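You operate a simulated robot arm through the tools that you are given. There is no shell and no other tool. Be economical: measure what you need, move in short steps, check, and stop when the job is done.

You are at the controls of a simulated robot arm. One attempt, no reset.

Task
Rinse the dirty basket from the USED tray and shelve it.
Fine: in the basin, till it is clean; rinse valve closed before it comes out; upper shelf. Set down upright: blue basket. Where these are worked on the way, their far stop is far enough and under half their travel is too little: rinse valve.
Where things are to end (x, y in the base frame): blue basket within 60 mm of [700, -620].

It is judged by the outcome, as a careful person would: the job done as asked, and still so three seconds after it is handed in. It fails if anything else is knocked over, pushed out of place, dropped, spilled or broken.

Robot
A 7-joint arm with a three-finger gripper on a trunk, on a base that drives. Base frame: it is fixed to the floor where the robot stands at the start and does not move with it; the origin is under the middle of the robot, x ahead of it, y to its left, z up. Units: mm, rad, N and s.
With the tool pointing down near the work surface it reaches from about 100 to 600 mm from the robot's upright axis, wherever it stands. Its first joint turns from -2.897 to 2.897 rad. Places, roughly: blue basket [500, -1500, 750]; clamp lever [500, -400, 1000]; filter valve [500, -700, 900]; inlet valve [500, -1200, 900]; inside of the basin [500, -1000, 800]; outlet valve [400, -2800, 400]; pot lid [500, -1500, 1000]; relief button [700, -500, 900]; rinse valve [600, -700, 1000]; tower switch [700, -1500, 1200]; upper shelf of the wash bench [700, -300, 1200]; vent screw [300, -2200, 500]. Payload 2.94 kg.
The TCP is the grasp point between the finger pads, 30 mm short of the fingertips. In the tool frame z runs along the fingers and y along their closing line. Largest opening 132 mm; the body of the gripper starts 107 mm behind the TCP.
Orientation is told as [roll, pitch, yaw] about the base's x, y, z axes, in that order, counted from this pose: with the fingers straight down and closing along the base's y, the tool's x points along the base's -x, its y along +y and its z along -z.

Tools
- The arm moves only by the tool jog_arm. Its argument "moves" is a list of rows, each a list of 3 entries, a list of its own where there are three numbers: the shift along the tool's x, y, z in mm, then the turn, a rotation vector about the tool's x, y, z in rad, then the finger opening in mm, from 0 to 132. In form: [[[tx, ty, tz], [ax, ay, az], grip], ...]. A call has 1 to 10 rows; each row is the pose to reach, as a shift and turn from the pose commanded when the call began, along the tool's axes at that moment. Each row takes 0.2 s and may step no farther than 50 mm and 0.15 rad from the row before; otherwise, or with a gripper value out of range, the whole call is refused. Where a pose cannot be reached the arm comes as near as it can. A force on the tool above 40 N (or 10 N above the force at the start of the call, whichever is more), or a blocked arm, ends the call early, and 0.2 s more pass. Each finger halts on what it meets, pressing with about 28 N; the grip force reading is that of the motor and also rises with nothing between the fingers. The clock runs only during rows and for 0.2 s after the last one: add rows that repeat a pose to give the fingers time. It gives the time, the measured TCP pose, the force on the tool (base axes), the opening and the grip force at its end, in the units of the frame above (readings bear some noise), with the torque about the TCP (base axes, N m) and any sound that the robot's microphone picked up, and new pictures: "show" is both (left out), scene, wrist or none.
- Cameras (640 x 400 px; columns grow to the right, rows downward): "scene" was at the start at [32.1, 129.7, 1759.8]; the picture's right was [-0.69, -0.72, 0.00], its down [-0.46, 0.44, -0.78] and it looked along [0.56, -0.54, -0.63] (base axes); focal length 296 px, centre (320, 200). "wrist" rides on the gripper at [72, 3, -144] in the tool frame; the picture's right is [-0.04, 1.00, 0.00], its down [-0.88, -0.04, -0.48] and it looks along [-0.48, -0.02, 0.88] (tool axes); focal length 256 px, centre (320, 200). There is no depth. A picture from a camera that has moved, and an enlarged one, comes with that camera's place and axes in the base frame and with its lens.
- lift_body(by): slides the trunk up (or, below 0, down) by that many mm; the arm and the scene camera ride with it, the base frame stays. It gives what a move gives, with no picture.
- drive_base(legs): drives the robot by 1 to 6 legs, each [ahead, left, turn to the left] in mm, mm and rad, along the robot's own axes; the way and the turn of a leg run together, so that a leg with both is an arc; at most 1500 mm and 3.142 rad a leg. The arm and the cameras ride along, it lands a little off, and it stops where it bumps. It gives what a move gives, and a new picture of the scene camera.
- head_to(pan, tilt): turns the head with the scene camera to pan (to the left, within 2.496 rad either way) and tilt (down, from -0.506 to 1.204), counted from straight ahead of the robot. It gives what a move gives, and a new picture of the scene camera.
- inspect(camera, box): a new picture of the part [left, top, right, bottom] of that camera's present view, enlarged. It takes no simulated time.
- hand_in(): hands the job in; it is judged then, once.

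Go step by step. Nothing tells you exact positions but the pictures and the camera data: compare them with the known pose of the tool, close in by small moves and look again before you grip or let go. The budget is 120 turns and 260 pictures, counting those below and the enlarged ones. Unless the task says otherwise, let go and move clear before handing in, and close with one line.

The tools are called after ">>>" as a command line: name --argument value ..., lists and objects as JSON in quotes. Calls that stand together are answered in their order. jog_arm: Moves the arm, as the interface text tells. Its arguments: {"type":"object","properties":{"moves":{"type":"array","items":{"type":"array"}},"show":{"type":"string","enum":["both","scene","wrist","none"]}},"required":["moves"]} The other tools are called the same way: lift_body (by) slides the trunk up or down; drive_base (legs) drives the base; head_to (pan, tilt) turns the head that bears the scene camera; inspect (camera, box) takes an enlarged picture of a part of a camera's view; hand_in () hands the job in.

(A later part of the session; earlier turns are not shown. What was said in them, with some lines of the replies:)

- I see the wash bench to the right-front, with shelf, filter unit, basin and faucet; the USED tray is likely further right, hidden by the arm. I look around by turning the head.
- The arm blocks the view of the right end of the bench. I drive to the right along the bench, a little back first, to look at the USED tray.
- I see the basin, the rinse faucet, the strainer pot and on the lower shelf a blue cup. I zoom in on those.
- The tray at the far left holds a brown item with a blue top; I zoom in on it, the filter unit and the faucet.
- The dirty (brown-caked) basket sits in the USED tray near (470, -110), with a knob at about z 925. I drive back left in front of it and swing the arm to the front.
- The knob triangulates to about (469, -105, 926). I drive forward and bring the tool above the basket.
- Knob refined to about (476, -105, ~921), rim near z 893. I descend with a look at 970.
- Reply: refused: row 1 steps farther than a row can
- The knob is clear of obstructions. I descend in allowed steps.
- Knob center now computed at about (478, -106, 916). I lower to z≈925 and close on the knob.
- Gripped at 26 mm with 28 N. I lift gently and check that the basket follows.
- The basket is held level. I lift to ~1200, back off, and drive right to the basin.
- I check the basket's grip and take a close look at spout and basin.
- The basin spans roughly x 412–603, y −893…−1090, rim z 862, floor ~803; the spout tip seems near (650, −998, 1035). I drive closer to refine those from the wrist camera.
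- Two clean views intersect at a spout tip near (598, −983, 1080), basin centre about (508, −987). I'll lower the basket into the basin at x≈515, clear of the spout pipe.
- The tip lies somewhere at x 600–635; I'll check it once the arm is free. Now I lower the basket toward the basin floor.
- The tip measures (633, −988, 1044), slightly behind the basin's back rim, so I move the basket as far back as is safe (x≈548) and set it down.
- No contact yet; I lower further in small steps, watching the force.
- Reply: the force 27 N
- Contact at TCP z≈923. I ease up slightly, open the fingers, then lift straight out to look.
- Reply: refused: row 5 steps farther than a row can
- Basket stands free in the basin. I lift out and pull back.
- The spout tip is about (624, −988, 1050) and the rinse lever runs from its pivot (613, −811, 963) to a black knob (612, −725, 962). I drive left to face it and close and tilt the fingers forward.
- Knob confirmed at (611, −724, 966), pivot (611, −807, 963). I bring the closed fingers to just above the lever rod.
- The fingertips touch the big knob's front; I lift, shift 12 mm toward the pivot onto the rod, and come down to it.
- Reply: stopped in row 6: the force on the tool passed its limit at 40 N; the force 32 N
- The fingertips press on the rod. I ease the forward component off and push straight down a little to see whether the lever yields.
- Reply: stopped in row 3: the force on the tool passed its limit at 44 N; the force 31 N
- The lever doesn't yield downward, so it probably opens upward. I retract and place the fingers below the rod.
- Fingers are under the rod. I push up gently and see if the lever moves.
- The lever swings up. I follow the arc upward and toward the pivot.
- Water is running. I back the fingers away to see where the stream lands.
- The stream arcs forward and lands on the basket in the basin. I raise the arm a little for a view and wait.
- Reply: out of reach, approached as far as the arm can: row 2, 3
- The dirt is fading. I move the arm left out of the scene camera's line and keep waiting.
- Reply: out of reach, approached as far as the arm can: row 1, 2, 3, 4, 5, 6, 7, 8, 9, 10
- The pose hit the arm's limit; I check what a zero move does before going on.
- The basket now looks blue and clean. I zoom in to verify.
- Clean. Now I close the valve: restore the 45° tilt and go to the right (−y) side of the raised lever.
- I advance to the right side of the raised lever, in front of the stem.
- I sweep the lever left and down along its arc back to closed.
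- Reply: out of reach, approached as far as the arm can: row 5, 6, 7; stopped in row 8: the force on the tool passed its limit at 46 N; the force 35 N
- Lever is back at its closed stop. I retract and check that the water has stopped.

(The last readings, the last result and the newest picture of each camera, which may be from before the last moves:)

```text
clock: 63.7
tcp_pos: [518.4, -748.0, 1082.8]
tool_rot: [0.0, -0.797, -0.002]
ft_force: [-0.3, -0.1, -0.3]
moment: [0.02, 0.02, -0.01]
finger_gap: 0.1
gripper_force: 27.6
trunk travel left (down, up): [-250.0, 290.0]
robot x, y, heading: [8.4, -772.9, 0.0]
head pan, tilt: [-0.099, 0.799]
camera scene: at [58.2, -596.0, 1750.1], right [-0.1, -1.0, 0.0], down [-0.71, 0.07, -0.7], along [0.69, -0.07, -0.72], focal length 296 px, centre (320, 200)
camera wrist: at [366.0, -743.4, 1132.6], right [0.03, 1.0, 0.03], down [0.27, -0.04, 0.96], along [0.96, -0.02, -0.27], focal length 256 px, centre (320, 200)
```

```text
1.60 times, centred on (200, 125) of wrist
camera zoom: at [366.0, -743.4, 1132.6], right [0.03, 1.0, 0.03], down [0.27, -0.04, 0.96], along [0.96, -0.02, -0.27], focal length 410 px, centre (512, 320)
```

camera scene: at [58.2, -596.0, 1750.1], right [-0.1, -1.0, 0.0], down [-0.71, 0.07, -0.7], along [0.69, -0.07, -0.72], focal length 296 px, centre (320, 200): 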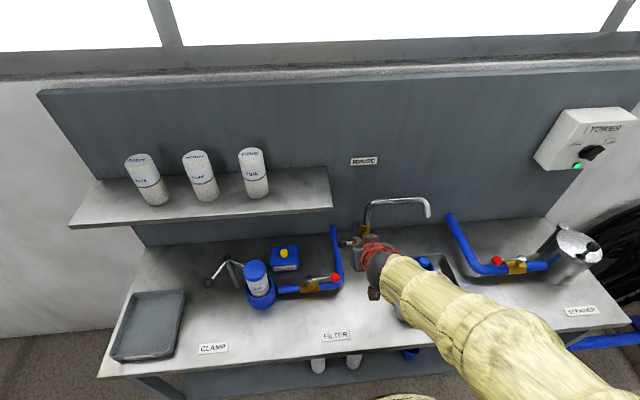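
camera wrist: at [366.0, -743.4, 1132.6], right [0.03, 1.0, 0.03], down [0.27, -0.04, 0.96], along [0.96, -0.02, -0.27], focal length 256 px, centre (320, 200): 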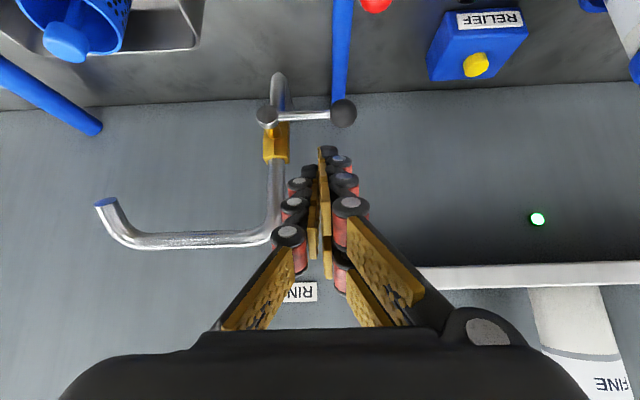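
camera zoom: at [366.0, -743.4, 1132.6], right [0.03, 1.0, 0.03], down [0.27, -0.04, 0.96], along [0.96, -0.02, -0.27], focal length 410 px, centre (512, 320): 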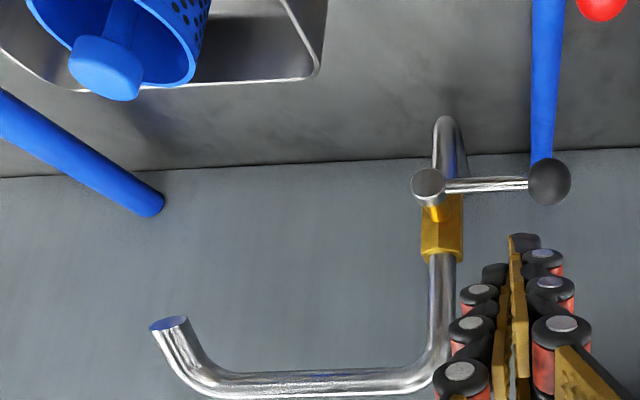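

Water is off. I straighten the tool, pull back, and drive right to the basket again.

>>> jog_arm --moves '[[[3.5, -8, -17], [0, 0.133, 0], 0], [[7, -16, -34], [0, 0.266, 0], 0], [[10.5, -24, -51], [0, 0.399, 0], 0], [[14, -32, -68], [0, 0.532, 0], 20], [[17.5, -40, -85], [0, 0.665, 0], 40], [[20.9, -47, -103], [0, 0.797, 0], 58], [[20.9, -47, -103], [0, 0.797, 0], 58], [[20.9, -47, -103], [0, 0.797, 0], 58]]' --show "none"

>>> drive_base --legs '[[0, -192, 0]]'

>>> inspect --camera "wrist" --box '[200, 100, 440, 250]'

>>> inspect --camera "scene" --box '[280, 180, 440, 330]'

```text
clock: 65.5
tcp_pos: [432.7, -794.8, 1139.7]
tool_rot: [0.0, -0.001, -0.004]
ft_force: [-0.4, 0.0, -0.5]
moment: [0.0, -0.01, 0.0]
finger_gap: 58.2
gripper_force: 0.0
out of reach, approached as far as the arm can: row 2
trunk travel left (down, up): [-250.0, 290.0]
robot x, y, heading: [12.8, -777.9, 0.003]
head pan, tilt: [-0.099, 0.799]
```

```text
clock: 67.1
tcp_pos: [433.3, -988.2, 1139.3]
tool_rot: [0.0, 0.001, -0.006]
ft_force: [-0.3, -1.0, 0.2]
moment: [0.01, -0.02, 0.02]
finger_gap: 57.9
gripper_force: 0.1
trunk travel left (down, up): [-250.0, 290.0]
robot x, y, heading: [7.9, -968.7, 0.004]
head pan, tilt: [-0.099, 0.799]
camera scene: at [59.6, -788.6, 1750.1], right [-0.1, -1.0, 0.0], down [-0.71, 0.07, -0.7], along [0.69, -0.07, -0.72], focal length 296 px, centre (320, 200)
```

scene: 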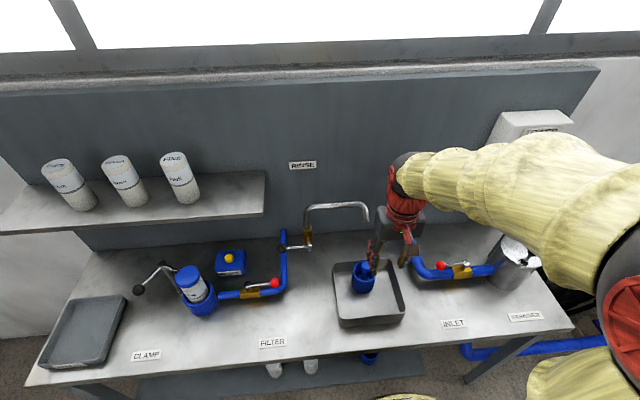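

```text
2.67 times, centred on (320, 175) of wrist
camera zoom: at [359.9, -984.2, 1284.1], right [0.05, 1.0, 0.0], down [0.88, -0.04, 0.48], along [0.48, -0.02, -0.88], focal length 683 px, centre (320, 267)
```

zoom: 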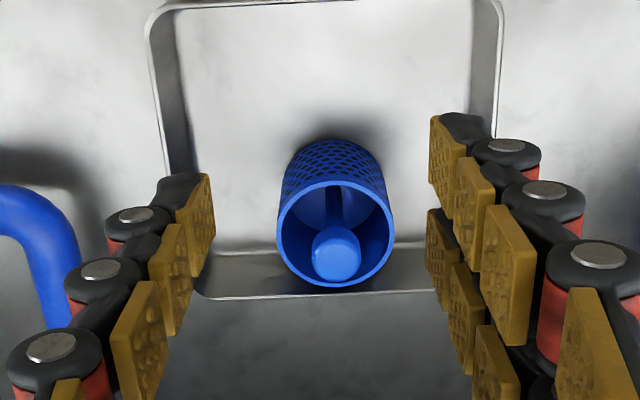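

```text
2.67 times, centred on (360, 255) of scene
camera zoom: at [59.6, -788.6, 1750.1], right [-0.1, -1.0, 0.0], down [-0.71, 0.07, -0.7], along [0.69, -0.07, -0.72], focal length 790 px, centre (213, 53)
```

zoom: 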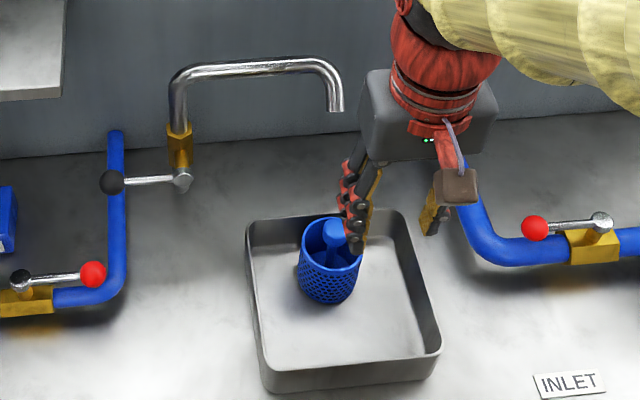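

Basket is fully clean and upright; knob at about (549, −983). I descend back over it along the reverse path.

>>> jog_arm --moves '[[[-35, 2, 30], [0, 0, 0], 62], [[-70, 4, 62], [0, 0, 0], 62], [[-98, 5, 98], [0, 0, 0], 62], [[-115, 5, 140], [0, 0, 0], 62], [[-115, 5, 180], [0, 0, 0], 62], [[-115, 5, 180], [0, 0, 0], 62]]' --show "wrist"

```text
clock: 68.5
tcp_pos: [547.5, -982.6, 959.7]
tool_rot: [-0.001, 0.0, -0.006]
ft_force: [-0.7, -0.2, 0.0]
moment: [-0.01, 0.0, 0.04]
finger_gap: 62.2
gripper_force: 0.0
trunk travel left (down, up): [-250.0, 290.0]
robot x, y, heading: [9.4, -970.3, -0.001]
head pan, tilt: [-0.099, 0.799]
camera wrist: at [474.2, -978.7, 1104.3], right [0.05, 1.0, 0.0], down [0.88, -0.04, 0.48], along [0.48, -0.02, -0.88], focal length 256 px, centre (320, 200)
```

wrist: 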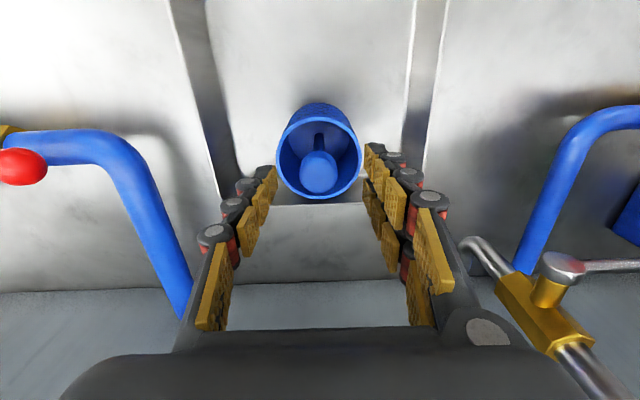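

Aligned. I narrow the opening, lower to z≈922 and grip the knob.

>>> jog_arm --moves '[[[0, 0, 15], [0, 0, 0], 48], [[0, 0, 30], [0, 0, 0], 46], [[0, 0, 38], [0, 0, 0], 46], [[0, 0, 38], [0, 0, 0], 28], [[0, 0, 38], [0, 0, 0], 10], [[0, 0, 38], [0, 0, 0], 10], [[0, 0, 38], [0, 0, 0], 10]]' --show "none"

>>> jog_arm --moves '[[[0, 0, -15], [0, 0, 0], 10], [[0, 0, -40], [0, 0, 0], 10], [[0, 0, -70], [0, 0, 0], 10], [[0, 0, -70], [0, 0, 0], 10]]'

```text
clock: 70.1
tcp_pos: [547.7, -983.7, 922.1]
tool_rot: [0.0, -0.001, -0.005]
ft_force: [-0.4, 0.5, 0.6]
moment: [0.03, -0.05, 0.01]
finger_gap: 28.4
gripper_force: 28.3
trunk travel left (down, up): [-250.0, 290.0]
robot x, y, heading: [9.7, -969.8, -0.003]
head pan, tilt: [-0.099, 0.799]
```

```text
clock: 71.1
tcp_pos: [547.1, -982.8, 992.4]
tool_rot: [0.001, 0.0, -0.004]
ft_force: [0.5, 0.6, -0.4]
moment: [0.02, -0.03, -0.01]
finger_gap: 28.3
gripper_force: 27.9
trunk travel left (down, up): [-250.0, 290.0]
robot x, y, heading: [10.4, -969.6, -0.002]
head pan, tilt: [-0.099, 0.799]
camera scene: at [59.7, -787.8, 1750.0], right [-0.1, -1.0, 0.0], down [-0.71, 0.07, -0.7], along [0.69, -0.07, -0.72], focal length 296 px, centre (320, 200)
camera wrist: at [474.8, -978.6, 1135.9], right [0.05, 1.0, 0.0], down [0.88, -0.04, 0.48], along [0.48, -0.02, -0.88], focal length 256 px, centre (320, 200)
```

scene: 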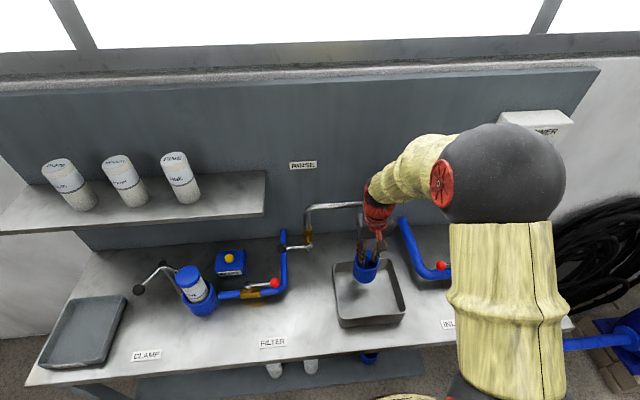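
wrist: 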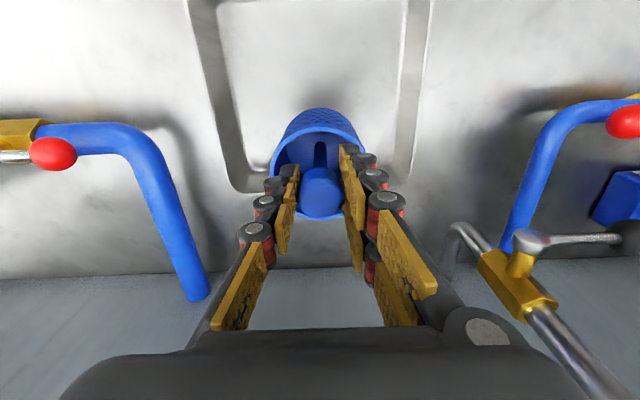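

Basket held. I raise and pull back, then drive left to y≈−625 and raise the trunk.

>>> jog_arm --moves '[[[10, 0, -45], [0, 0, 0], 10], [[30, 0, -85], [0, 0, 0], 10], [[60, 0, -120], [0, 0, 0], 10], [[90, 0, -155], [0, 0, 0], 10], [[115, 0, -190], [0, 0, 0], 10], [[130, 0, -220], [0, 0, 0], 10], [[130, 0, -220], [0, 0, 0], 10]]' --show "none"

>>> drive_base --legs '[[0, 355, 0]]'

>>> lift_body --by 160

>>> head_to --pan -0.1 --tilt 0.8

>>> inspect --camera "wrist" --box '[0, 0, 640, 400]'

```text
clock: 72.7
tcp_pos: [417.0, -982.8, 1212.3]
tool_rot: [-0.001, -0.001, -0.005]
ft_force: [-1.4, 0.3, -0.5]
moment: [-0.01, 0.0, 0.02]
finger_gap: 28.1
gripper_force: 27.9
trunk travel left (down, up): [-250.0, 290.0]
robot x, y, heading: [8.9, -969.3, 0.003]
head pan, tilt: [-0.099, 0.799]
```

```text
clock: 75.0
tcp_pos: [418.1, -631.3, 1212.5]
tool_rot: [-0.001, 0.002, -0.011]
ft_force: [0.1, 0.6, -0.2]
moment: [-0.01, -0.01, 0.0]
finger_gap: 28.3
gripper_force: 28.0
trunk travel left (down, up): [-250.0, 290.0]
robot x, y, heading: [10.7, -613.0, -0.003]
head pan, tilt: [-0.099, 0.799]
camera scene: at [60.8, -433.8, 1750.0], right [-0.1, -0.99, 0.0], down [-0.71, 0.07, -0.7], along [0.69, -0.07, -0.72], focal length 296 px, centre (320, 200)
```

scene: 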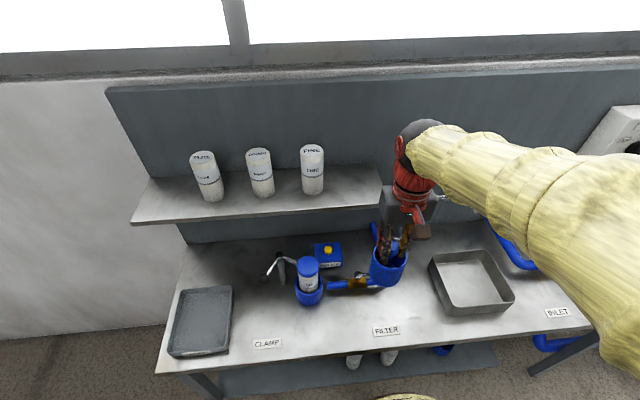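

```text
clock: 76.8
tcp_pos: [417.5, -630.8, 1372.1]
tool_rot: [-0.001, 0.001, -0.01]
ft_force: [-0.5, -0.2, -0.7]
moment: [0.0, 0.01, -0.01]
finger_gap: 28.3
gripper_force: 28.5
trunk travel left (down, up): [-410.0, 130.0]
robot x, y, heading: [8.1, -611.7, 0.001]
head pan, tilt: [-0.099, 0.799]
```

```text
clock: 77.4
tcp_pos: [417.8, -630.4, 1372.5]
tool_rot: [0.001, 0.0, -0.012]
ft_force: [0.3, -0.1, -0.9]
moment: [0.02, -0.02, 0.01]
finger_gap: 28.1
gripper_force: 27.5
trunk travel left (down, up): [-410.0, 130.0]
robot x, y, heading: [7.1, -615.6, -0.003]
head pan, tilt: [-0.099, 0.799]
camera scene: at [60.8, -434.3, 1910.0], right [-0.1, -0.99, 0.0], down [-0.71, 0.07, -0.7], along [0.69, -0.07, -0.72], focal length 296 px, centre (320, 200)
```

scene: 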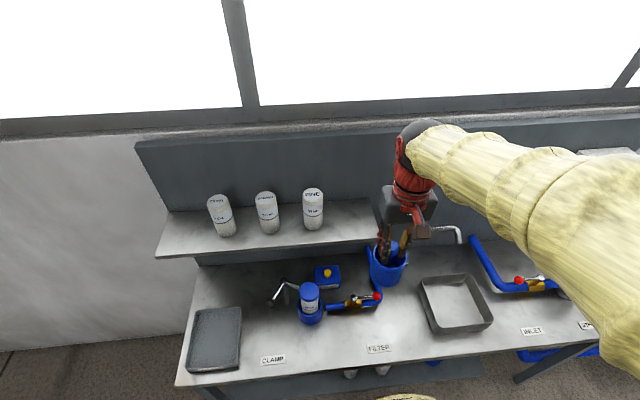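

```text
1.00 times, centred on (320, 200) of wrist (not enlarged: the box is as wide or as high as the picture)
camera zoom: at [345.1, -626.7, 1516.1], right [0.05, 1.0, 0.0], down [0.88, -0.05, 0.48], along [0.48, -0.03, -0.88], focal length 256 px, centre (320, 200)
```

zoom: 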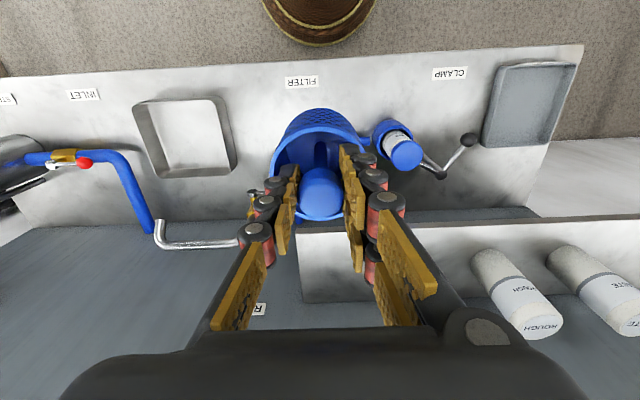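

I zoom in on the shelf's right end in both views to fix its edge and height.

>>> inspect --camera "wrist" --box '[240, 180, 480, 330]'

>>> inspect --camera "scene" --box '[270, 170, 430, 270]'

```text
2.67 times, centred on (360, 255) of wrist
camera zoom: at [345.1, -626.7, 1516.1], right [0.05, 1.0, 0.0], down [0.88, -0.05, 0.48], along [0.48, -0.03, -0.88], focal length 683 px, centre (213, 53)
```

zoom: 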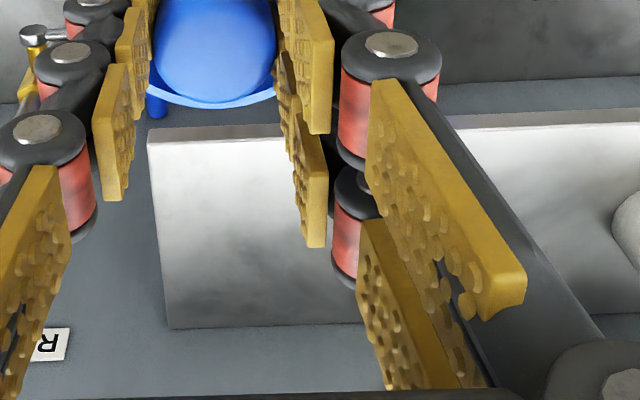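

```text
4.00 times, centred on (350, 220) of scene
camera zoom: at [60.8, -434.3, 1910.0], right [-0.1, -0.99, 0.0], down [-0.71, 0.07, -0.7], along [0.69, -0.07, -0.72], focal length 1185 px, centre (200, 120)
```

zoom: 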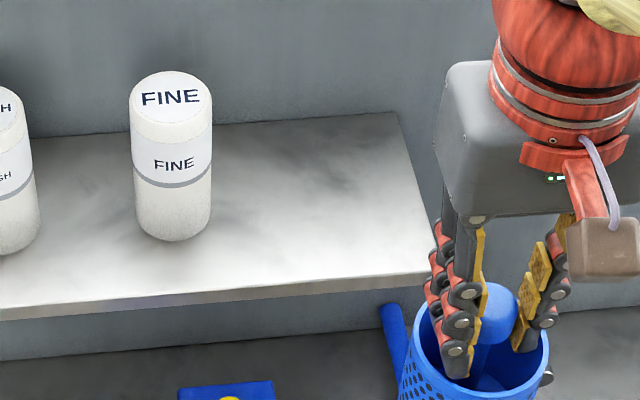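

Shelf: front edge x≈622, right end y≈−688, top z≈1120–1145; nearest tin (FINE) at y≈−474. I extend the arm over the shelf at the current safe height, first two-thirds of the way.

>>> jog_arm --moves '[[[-45, 2, 0], [0, 0, 0], 10], [[-90, 4, 0], [0, 0, 0], 10], [[-135, 6, 0], [0, 0, 0], 10], [[-180, 8, 0], [0, 0, 0], 10], [[-215, 8, 0], [0, 0, 0], 10], [[-215, 8, 0], [0, 0, 0], 10]]'

```text
clock: 78.8
tcp_pos: [632.0, -625.7, 1373.6]
tool_rot: [0.0, -0.001, -0.008]
ft_force: [0.0, -0.1, -0.4]
moment: [0.02, -0.03, -0.04]
finger_gap: 28.2
gripper_force: 27.8
trunk travel left (down, up): [-410.0, 130.0]
robot x, y, heading: [5.7, -618.6, -0.005]
head pan, tilt: [-0.099, 0.799]
camera scene: at [59.8, -434.3, 1910.1], right [-0.1, -0.99, 0.0], down [-0.71, 0.07, -0.7], along [0.69, -0.07, -0.72], focal length 296 px, centre (320, 200)
camera wrist: at [559.4, -621.1, 1516.8], right [0.05, 1.0, 0.0], down [0.88, -0.05, 0.48], along [0.48, -0.03, -0.88], focal length 256 px, centre (320, 200)
```

scene: 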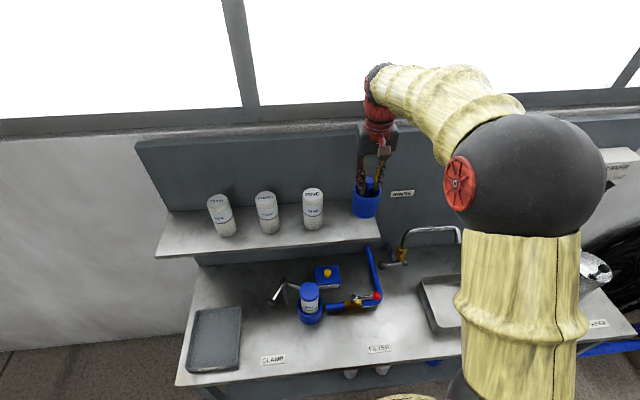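
wrist: 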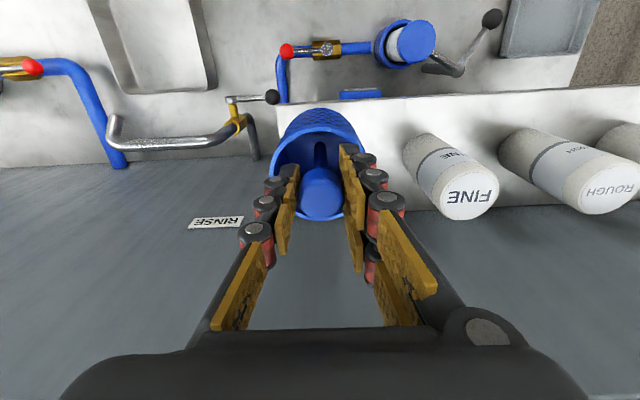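

Reach is fine here. I extend to x≈690.

>>> jog_arm --moves '[[[-30, 2, 0], [0, 0, 0], 10], [[-60, 4, 0], [0, 0, 0], 10], [[-60, 4, 20], [0, 0, 0], 10], [[-60, 4, 40], [0, 0, 0], 10], [[-60, 4, 40], [0, 0, 0], 10]]'

>>> inspect --camera "scene" --box '[270, 140, 430, 270]'

```text
clock: 80.0
tcp_pos: [692.3, -622.4, 1331.7]
tool_rot: [0.002, 0.0, -0.012]
ft_force: [0.3, 0.5, -1.2]
moment: [0.01, -0.01, 0.01]
finger_gap: 28.1
gripper_force: 28.2
trunk travel left (down, up): [-410.0, 130.0]
robot x, y, heading: [8.3, -616.0, 0.002]
head pan, tilt: [-0.099, 0.799]
camera scene: at [60.6, -434.3, 1910.1], right [-0.1, -0.99, 0.0], down [-0.71, 0.07, -0.7], along [0.69, -0.07, -0.72], focal length 296 px, centre (320, 200)
camera wrist: at [620.3, -617.4, 1476.3], right [0.05, 1.0, 0.0], down [0.88, -0.05, 0.48], along [0.48, -0.03, -0.88], focal length 256 px, centre (320, 200)
```

scene: 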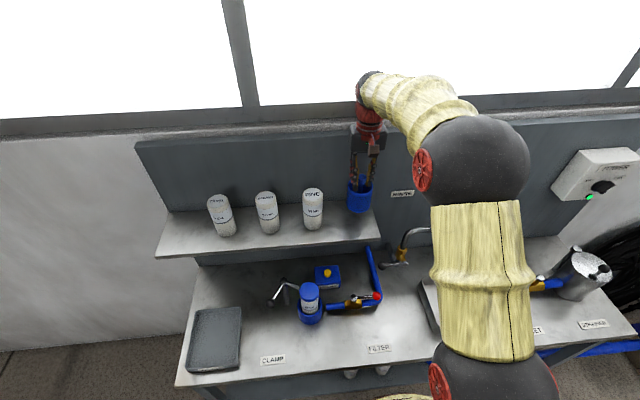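
wrist: 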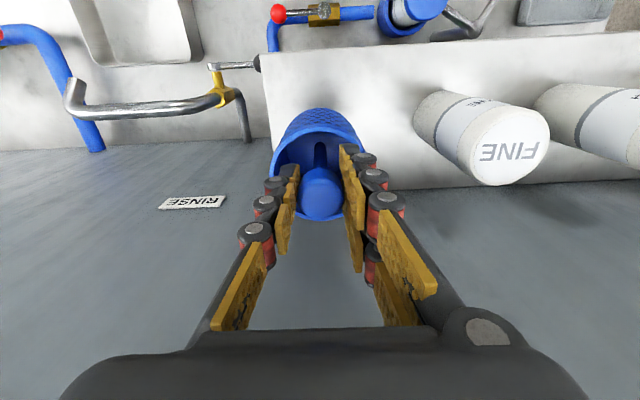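

```text
3.08 times, centred on (350, 205) of scene
camera zoom: at [60.6, -434.3, 1910.1], right [-0.1, -0.99, 0.0], down [-0.71, 0.07, -0.7], along [0.69, -0.07, -0.72], focal length 912 px, centre (228, 185)
```

zoom: 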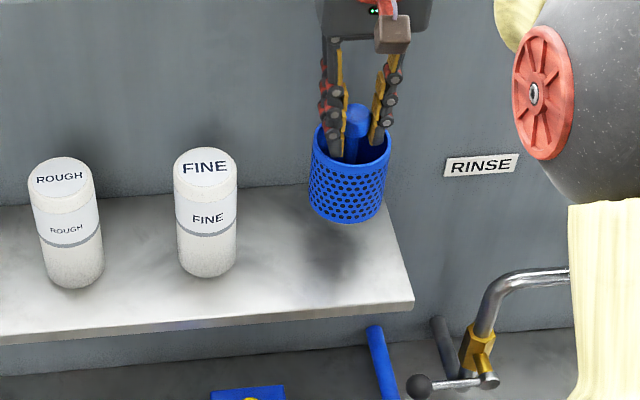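

Clear on all sides. I lower to ~1278, then in 3 mm steps until contact.

>>> jog_arm --moves '[[[0, 0, 20], [0, 0, 0], 10], [[0, 0, 40], [0, 0, 0], 10], [[0, 0, 54], [0, 0, 0], 10], [[0, 0, 54], [0, 0, 0], 10]]' --show "scene"

>>> jog_arm --moves '[[[0, 0, 3], [0, 0, 0], 10], [[0, 0, 6], [0, 0, 0], 10], [[0, 0, 9], [0, 0, 0], 10], [[0, 0, 11], [0, 0, 0], 10]]' --show "none"

>>> inspect --camera "scene" --box '[270, 140, 430, 270]'

```text
clock: 81.0
tcp_pos: [693.1, -622.5, 1278.9]
tool_rot: [-0.001, 0.002, -0.011]
ft_force: [-0.6, -0.5, -0.7]
moment: [-0.01, 0.01, -0.01]
finger_gap: 28.2
gripper_force: 27.8
trunk travel left (down, up): [-410.0, 130.0]
robot x, y, heading: [9.7, -615.7, -0.004]
head pan, tilt: [-0.099, 0.799]
camera scene: at [61.0, -434.3, 1910.1], right [-0.1, -0.99, 0.0], down [-0.71, 0.07, -0.7], along [0.69, -0.07, -0.72], focal length 296 px, centre (320, 200)
```

scene: 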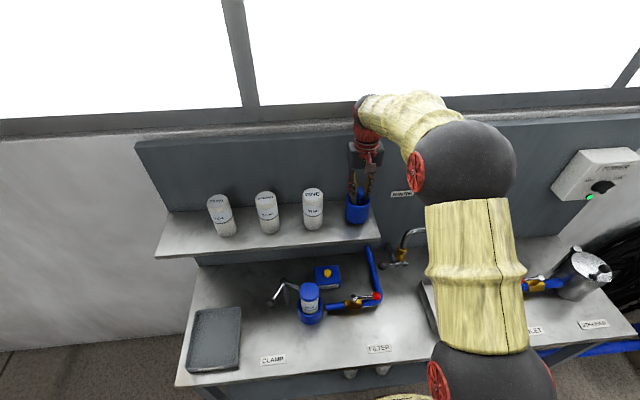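

```text
clock: 82.0
tcp_pos: [693.1, -621.3, 1267.8]
tool_rot: [-0.001, 0.001, -0.009]
ft_force: [-0.3, 0.2, -1.0]
moment: [-0.01, 0.03, -0.01]
finger_gap: 28.2
gripper_force: 27.5
trunk travel left (down, up): [-410.0, 130.0]
robot x, y, heading: [8.4, -618.4, 0.001]
head pan, tilt: [-0.099, 0.799]
```

```text
3.08 times, centred on (350, 205) of scene
camera zoom: at [61.2, -434.3, 1910.0], right [-0.1, -0.99, 0.0], down [-0.71, 0.07, -0.7], along [0.69, -0.07, -0.72], focal length 912 px, centre (228, 185)
```

zoom: 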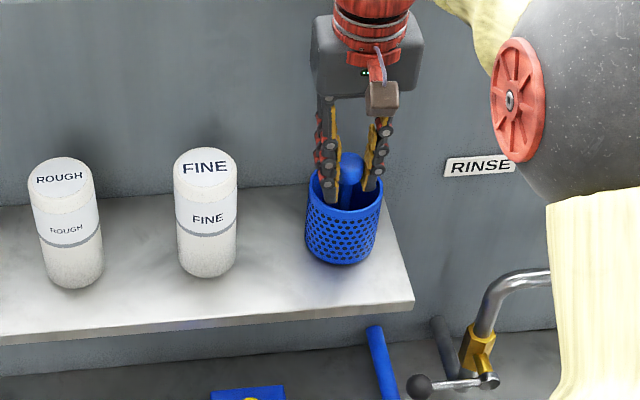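

Not yet in contact; I keep lowering in small steps.

>>> jog_arm --moves '[[[0, 0, 3], [0, 0, 0], 10], [[0, 0, 6], [0, 0, 0], 10], [[0, 0, 9], [0, 0, 0], 10], [[0, 0, 11], [0, 0, 0], 10], [[0, 0, 13], [0, 0, 0], 10]]' --show "none"

```text
clock: 83.0
tcp_pos: [696.3, -622.1, 1264.1]
tool_rot: [0.0, -0.015, -0.009]
ft_force: [-1.8, -0.1, 13.0]
moment: [0.19, 0.56, 0.02]
finger_gap: 28.3
gripper_force: 28.0
trunk travel left (down, up): [-410.0, 130.0]
robot x, y, heading: [7.6, -611.7, -0.007]
head pan, tilt: [-0.099, 0.799]
stopped in row 5: the force on the tool passed its limit at 43 N (the readings are from after the stop); the commanded pose is now the measured one
```

Contact at TCP z≈1264. I ease up 1 mm, open the fingers and check.

>>> jog_arm --moves '[[[0, 0, -1.5], [0, 0, 0], 10], [[0, 0, -1.5], [0, 0, 0], 22], [[0, 0, -1.5], [0, 0, 0], 36], [[0, 0, -1.5], [0, 0, 0], 50], [[0, 0, -1.5], [0, 0, 0], 50]]'

>>> inspect --camera "scene" --box '[270, 140, 430, 270]'

```text
clock: 84.2
tcp_pos: [696.1, -621.3, 1262.4]
tool_rot: [0.001, -0.01, -0.011]
ft_force: [-0.2, -1.2, 3.6]
moment: [-0.02, -0.02, -0.01]
finger_gap: 50.9
gripper_force: 0.1
trunk travel left (down, up): [-410.0, 130.0]
robot x, y, heading: [8.2, -617.8, 0.002]
head pan, tilt: [-0.099, 0.799]
camera scene: at [60.8, -434.4, 1910.0], right [-0.1, -0.99, 0.0], down [-0.71, 0.07, -0.7], along [0.69, -0.07, -0.72], focal length 296 px, centre (320, 200)
camera wrist: at [621.3, -617.3, 1406.3], right [0.05, 1.0, 0.0], down [0.87, -0.05, 0.48], along [0.48, -0.03, -0.88], focal length 256 px, centre (320, 200)
```

scene: 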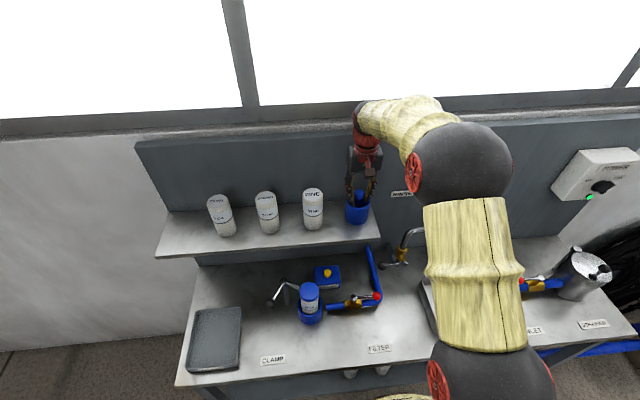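
wrist: 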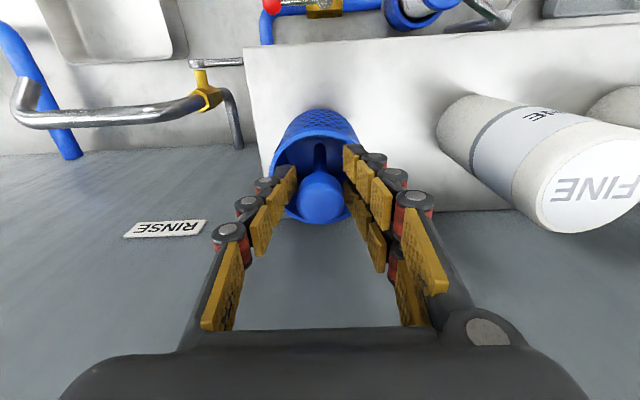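

```text
3.08 times, centred on (350, 205) of scene
camera zoom: at [60.8, -434.4, 1910.0], right [-0.1, -0.99, 0.0], down [-0.71, 0.07, -0.7], along [0.69, -0.07, -0.72], focal length 912 px, centre (228, 185)
```

zoom: 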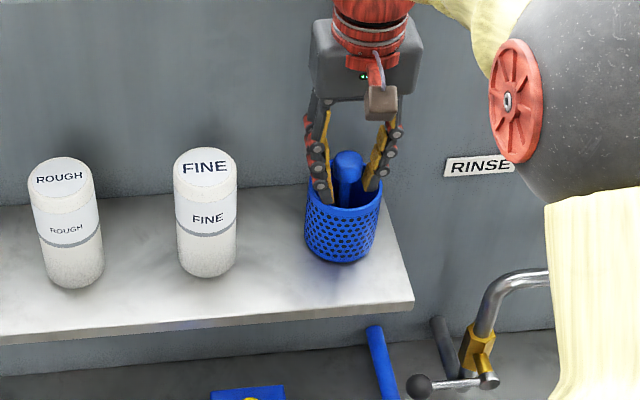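

The basket stands on the shelf. I narrow slightly off the rim and lift straight up.

>>> jog_arm --moves '[[[0, 0, -2], [0, 0, 0], 44], [[0, 0, -6], [0, 0, 0], 44], [[0, 0, -15], [0, 0, 0], 44], [[0, 0, -35], [0, 0, 0], 46], [[0, 0, -70], [0, 0, 0], 50], [[0, 0, -110], [0, 0, 0], 50]]'

>>> inspect --camera "scene" --box '[270, 140, 430, 270]'

```text
clock: 85.6
tcp_pos: [693.3, -621.6, 1373.1]
tool_rot: [0.0, -0.011, -0.01]
ft_force: [0.1, 0.3, 0.4]
moment: [0.0, -0.05, -0.01]
finger_gap: 50.0
gripper_force: 0.0
trunk travel left (down, up): [-410.0, 130.0]
robot x, y, heading: [11.3, -613.7, -0.005]
head pan, tilt: [-0.099, 0.799]
camera scene: at [60.2, -434.3, 1910.1], right [-0.1, -0.99, 0.0], down [-0.71, 0.07, -0.7], along [0.69, -0.07, -0.72], focal length 296 px, centre (320, 200)
camera wrist: at [620.2, -617.2, 1516.4], right [0.05, 1.0, 0.0], down [0.87, -0.05, 0.48], along [0.48, -0.03, -0.87], focal length 256 px, centre (320, 200)
```

scene: 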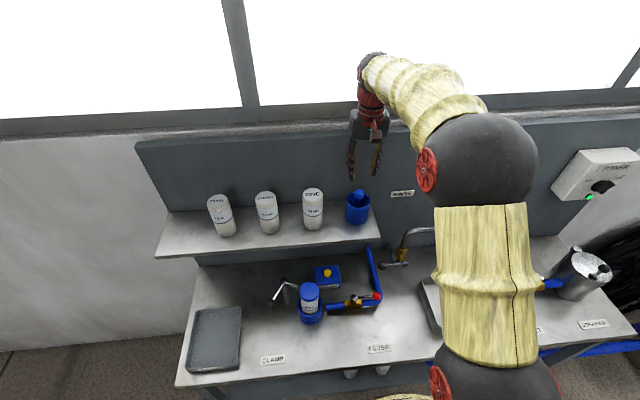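
wrist: 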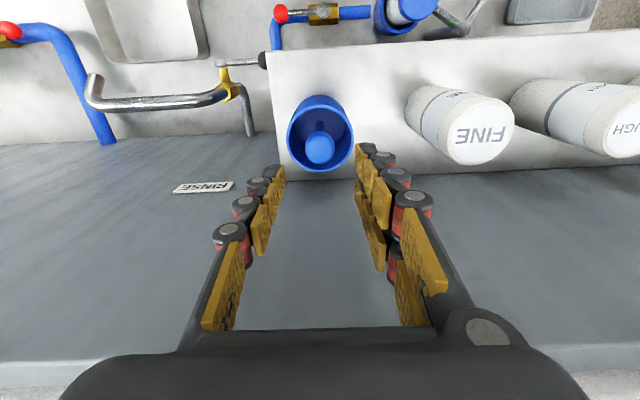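

```text
3.08 times, centred on (350, 205) of scene
camera zoom: at [60.2, -434.3, 1910.1], right [-0.1, -0.99, 0.0], down [-0.71, 0.07, -0.7], along [0.69, -0.07, -0.72], focal length 912 px, centre (228, 185)
```

zoom: 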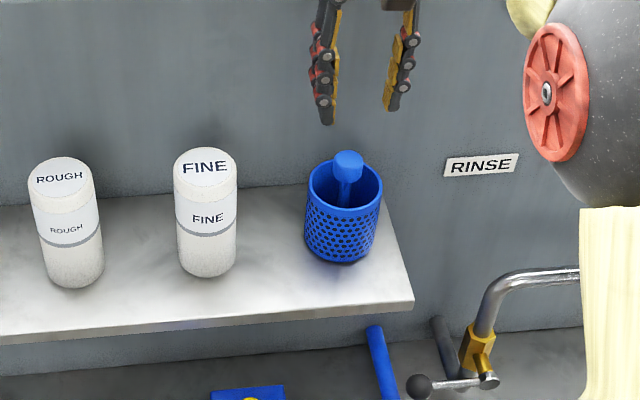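

The basket stands upright and clean at about (695, −622), and the valve is closed. I retract the arm clear of the shelf.

>>> jog_arm --moves '[[[40, 0, -5], [0, 0, 0], 50], [[80, 0, -5], [0, 0, 0], 50], [[120, 0, -5], [0, 0, 0], 50], [[160, 0, -5], [0, 0, 0], 50], [[200, 0, -5], [0, 0, 0], 50]]' --show "scene"

```text
clock: 86.8
tcp_pos: [492.2, -620.4, 1376.9]
tool_rot: [0.001, -0.013, -0.011]
ft_force: [-1.1, 0.0, 0.3]
moment: [-0.03, -0.08, 0.0]
finger_gap: 49.9
gripper_force: 0.1
trunk travel left (down, up): [-410.0, 130.0]
robot x, y, heading: [9.0, -614.3, 0.0]
head pan, tilt: [-0.099, 0.799]
camera scene: at [58.3, -434.3, 1910.1], right [-0.1, -0.99, 0.0], down [-0.71, 0.07, -0.7], along [0.69, -0.07, -0.72], focal length 296 px, centre (320, 200)
```

scene: 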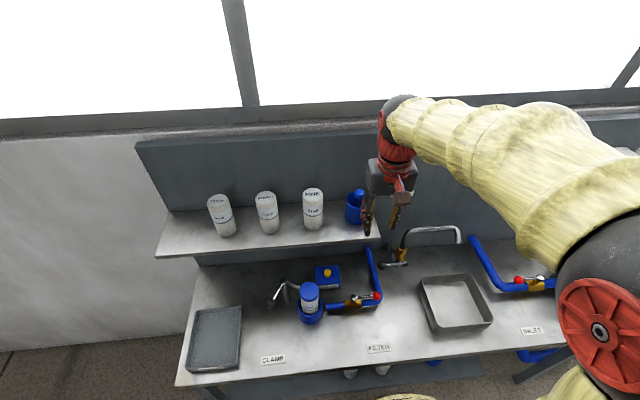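

Everything is in place and the arm is clear; I hand in.

>>> hand_in

```text
The job is handed in.
```

I rinsed the dirty basket from the USED tray clean in the basin and closed the rinse valve before lifting it out. It now stands upright on the upper shelf at about (695, −622), some 5 mm from the target.
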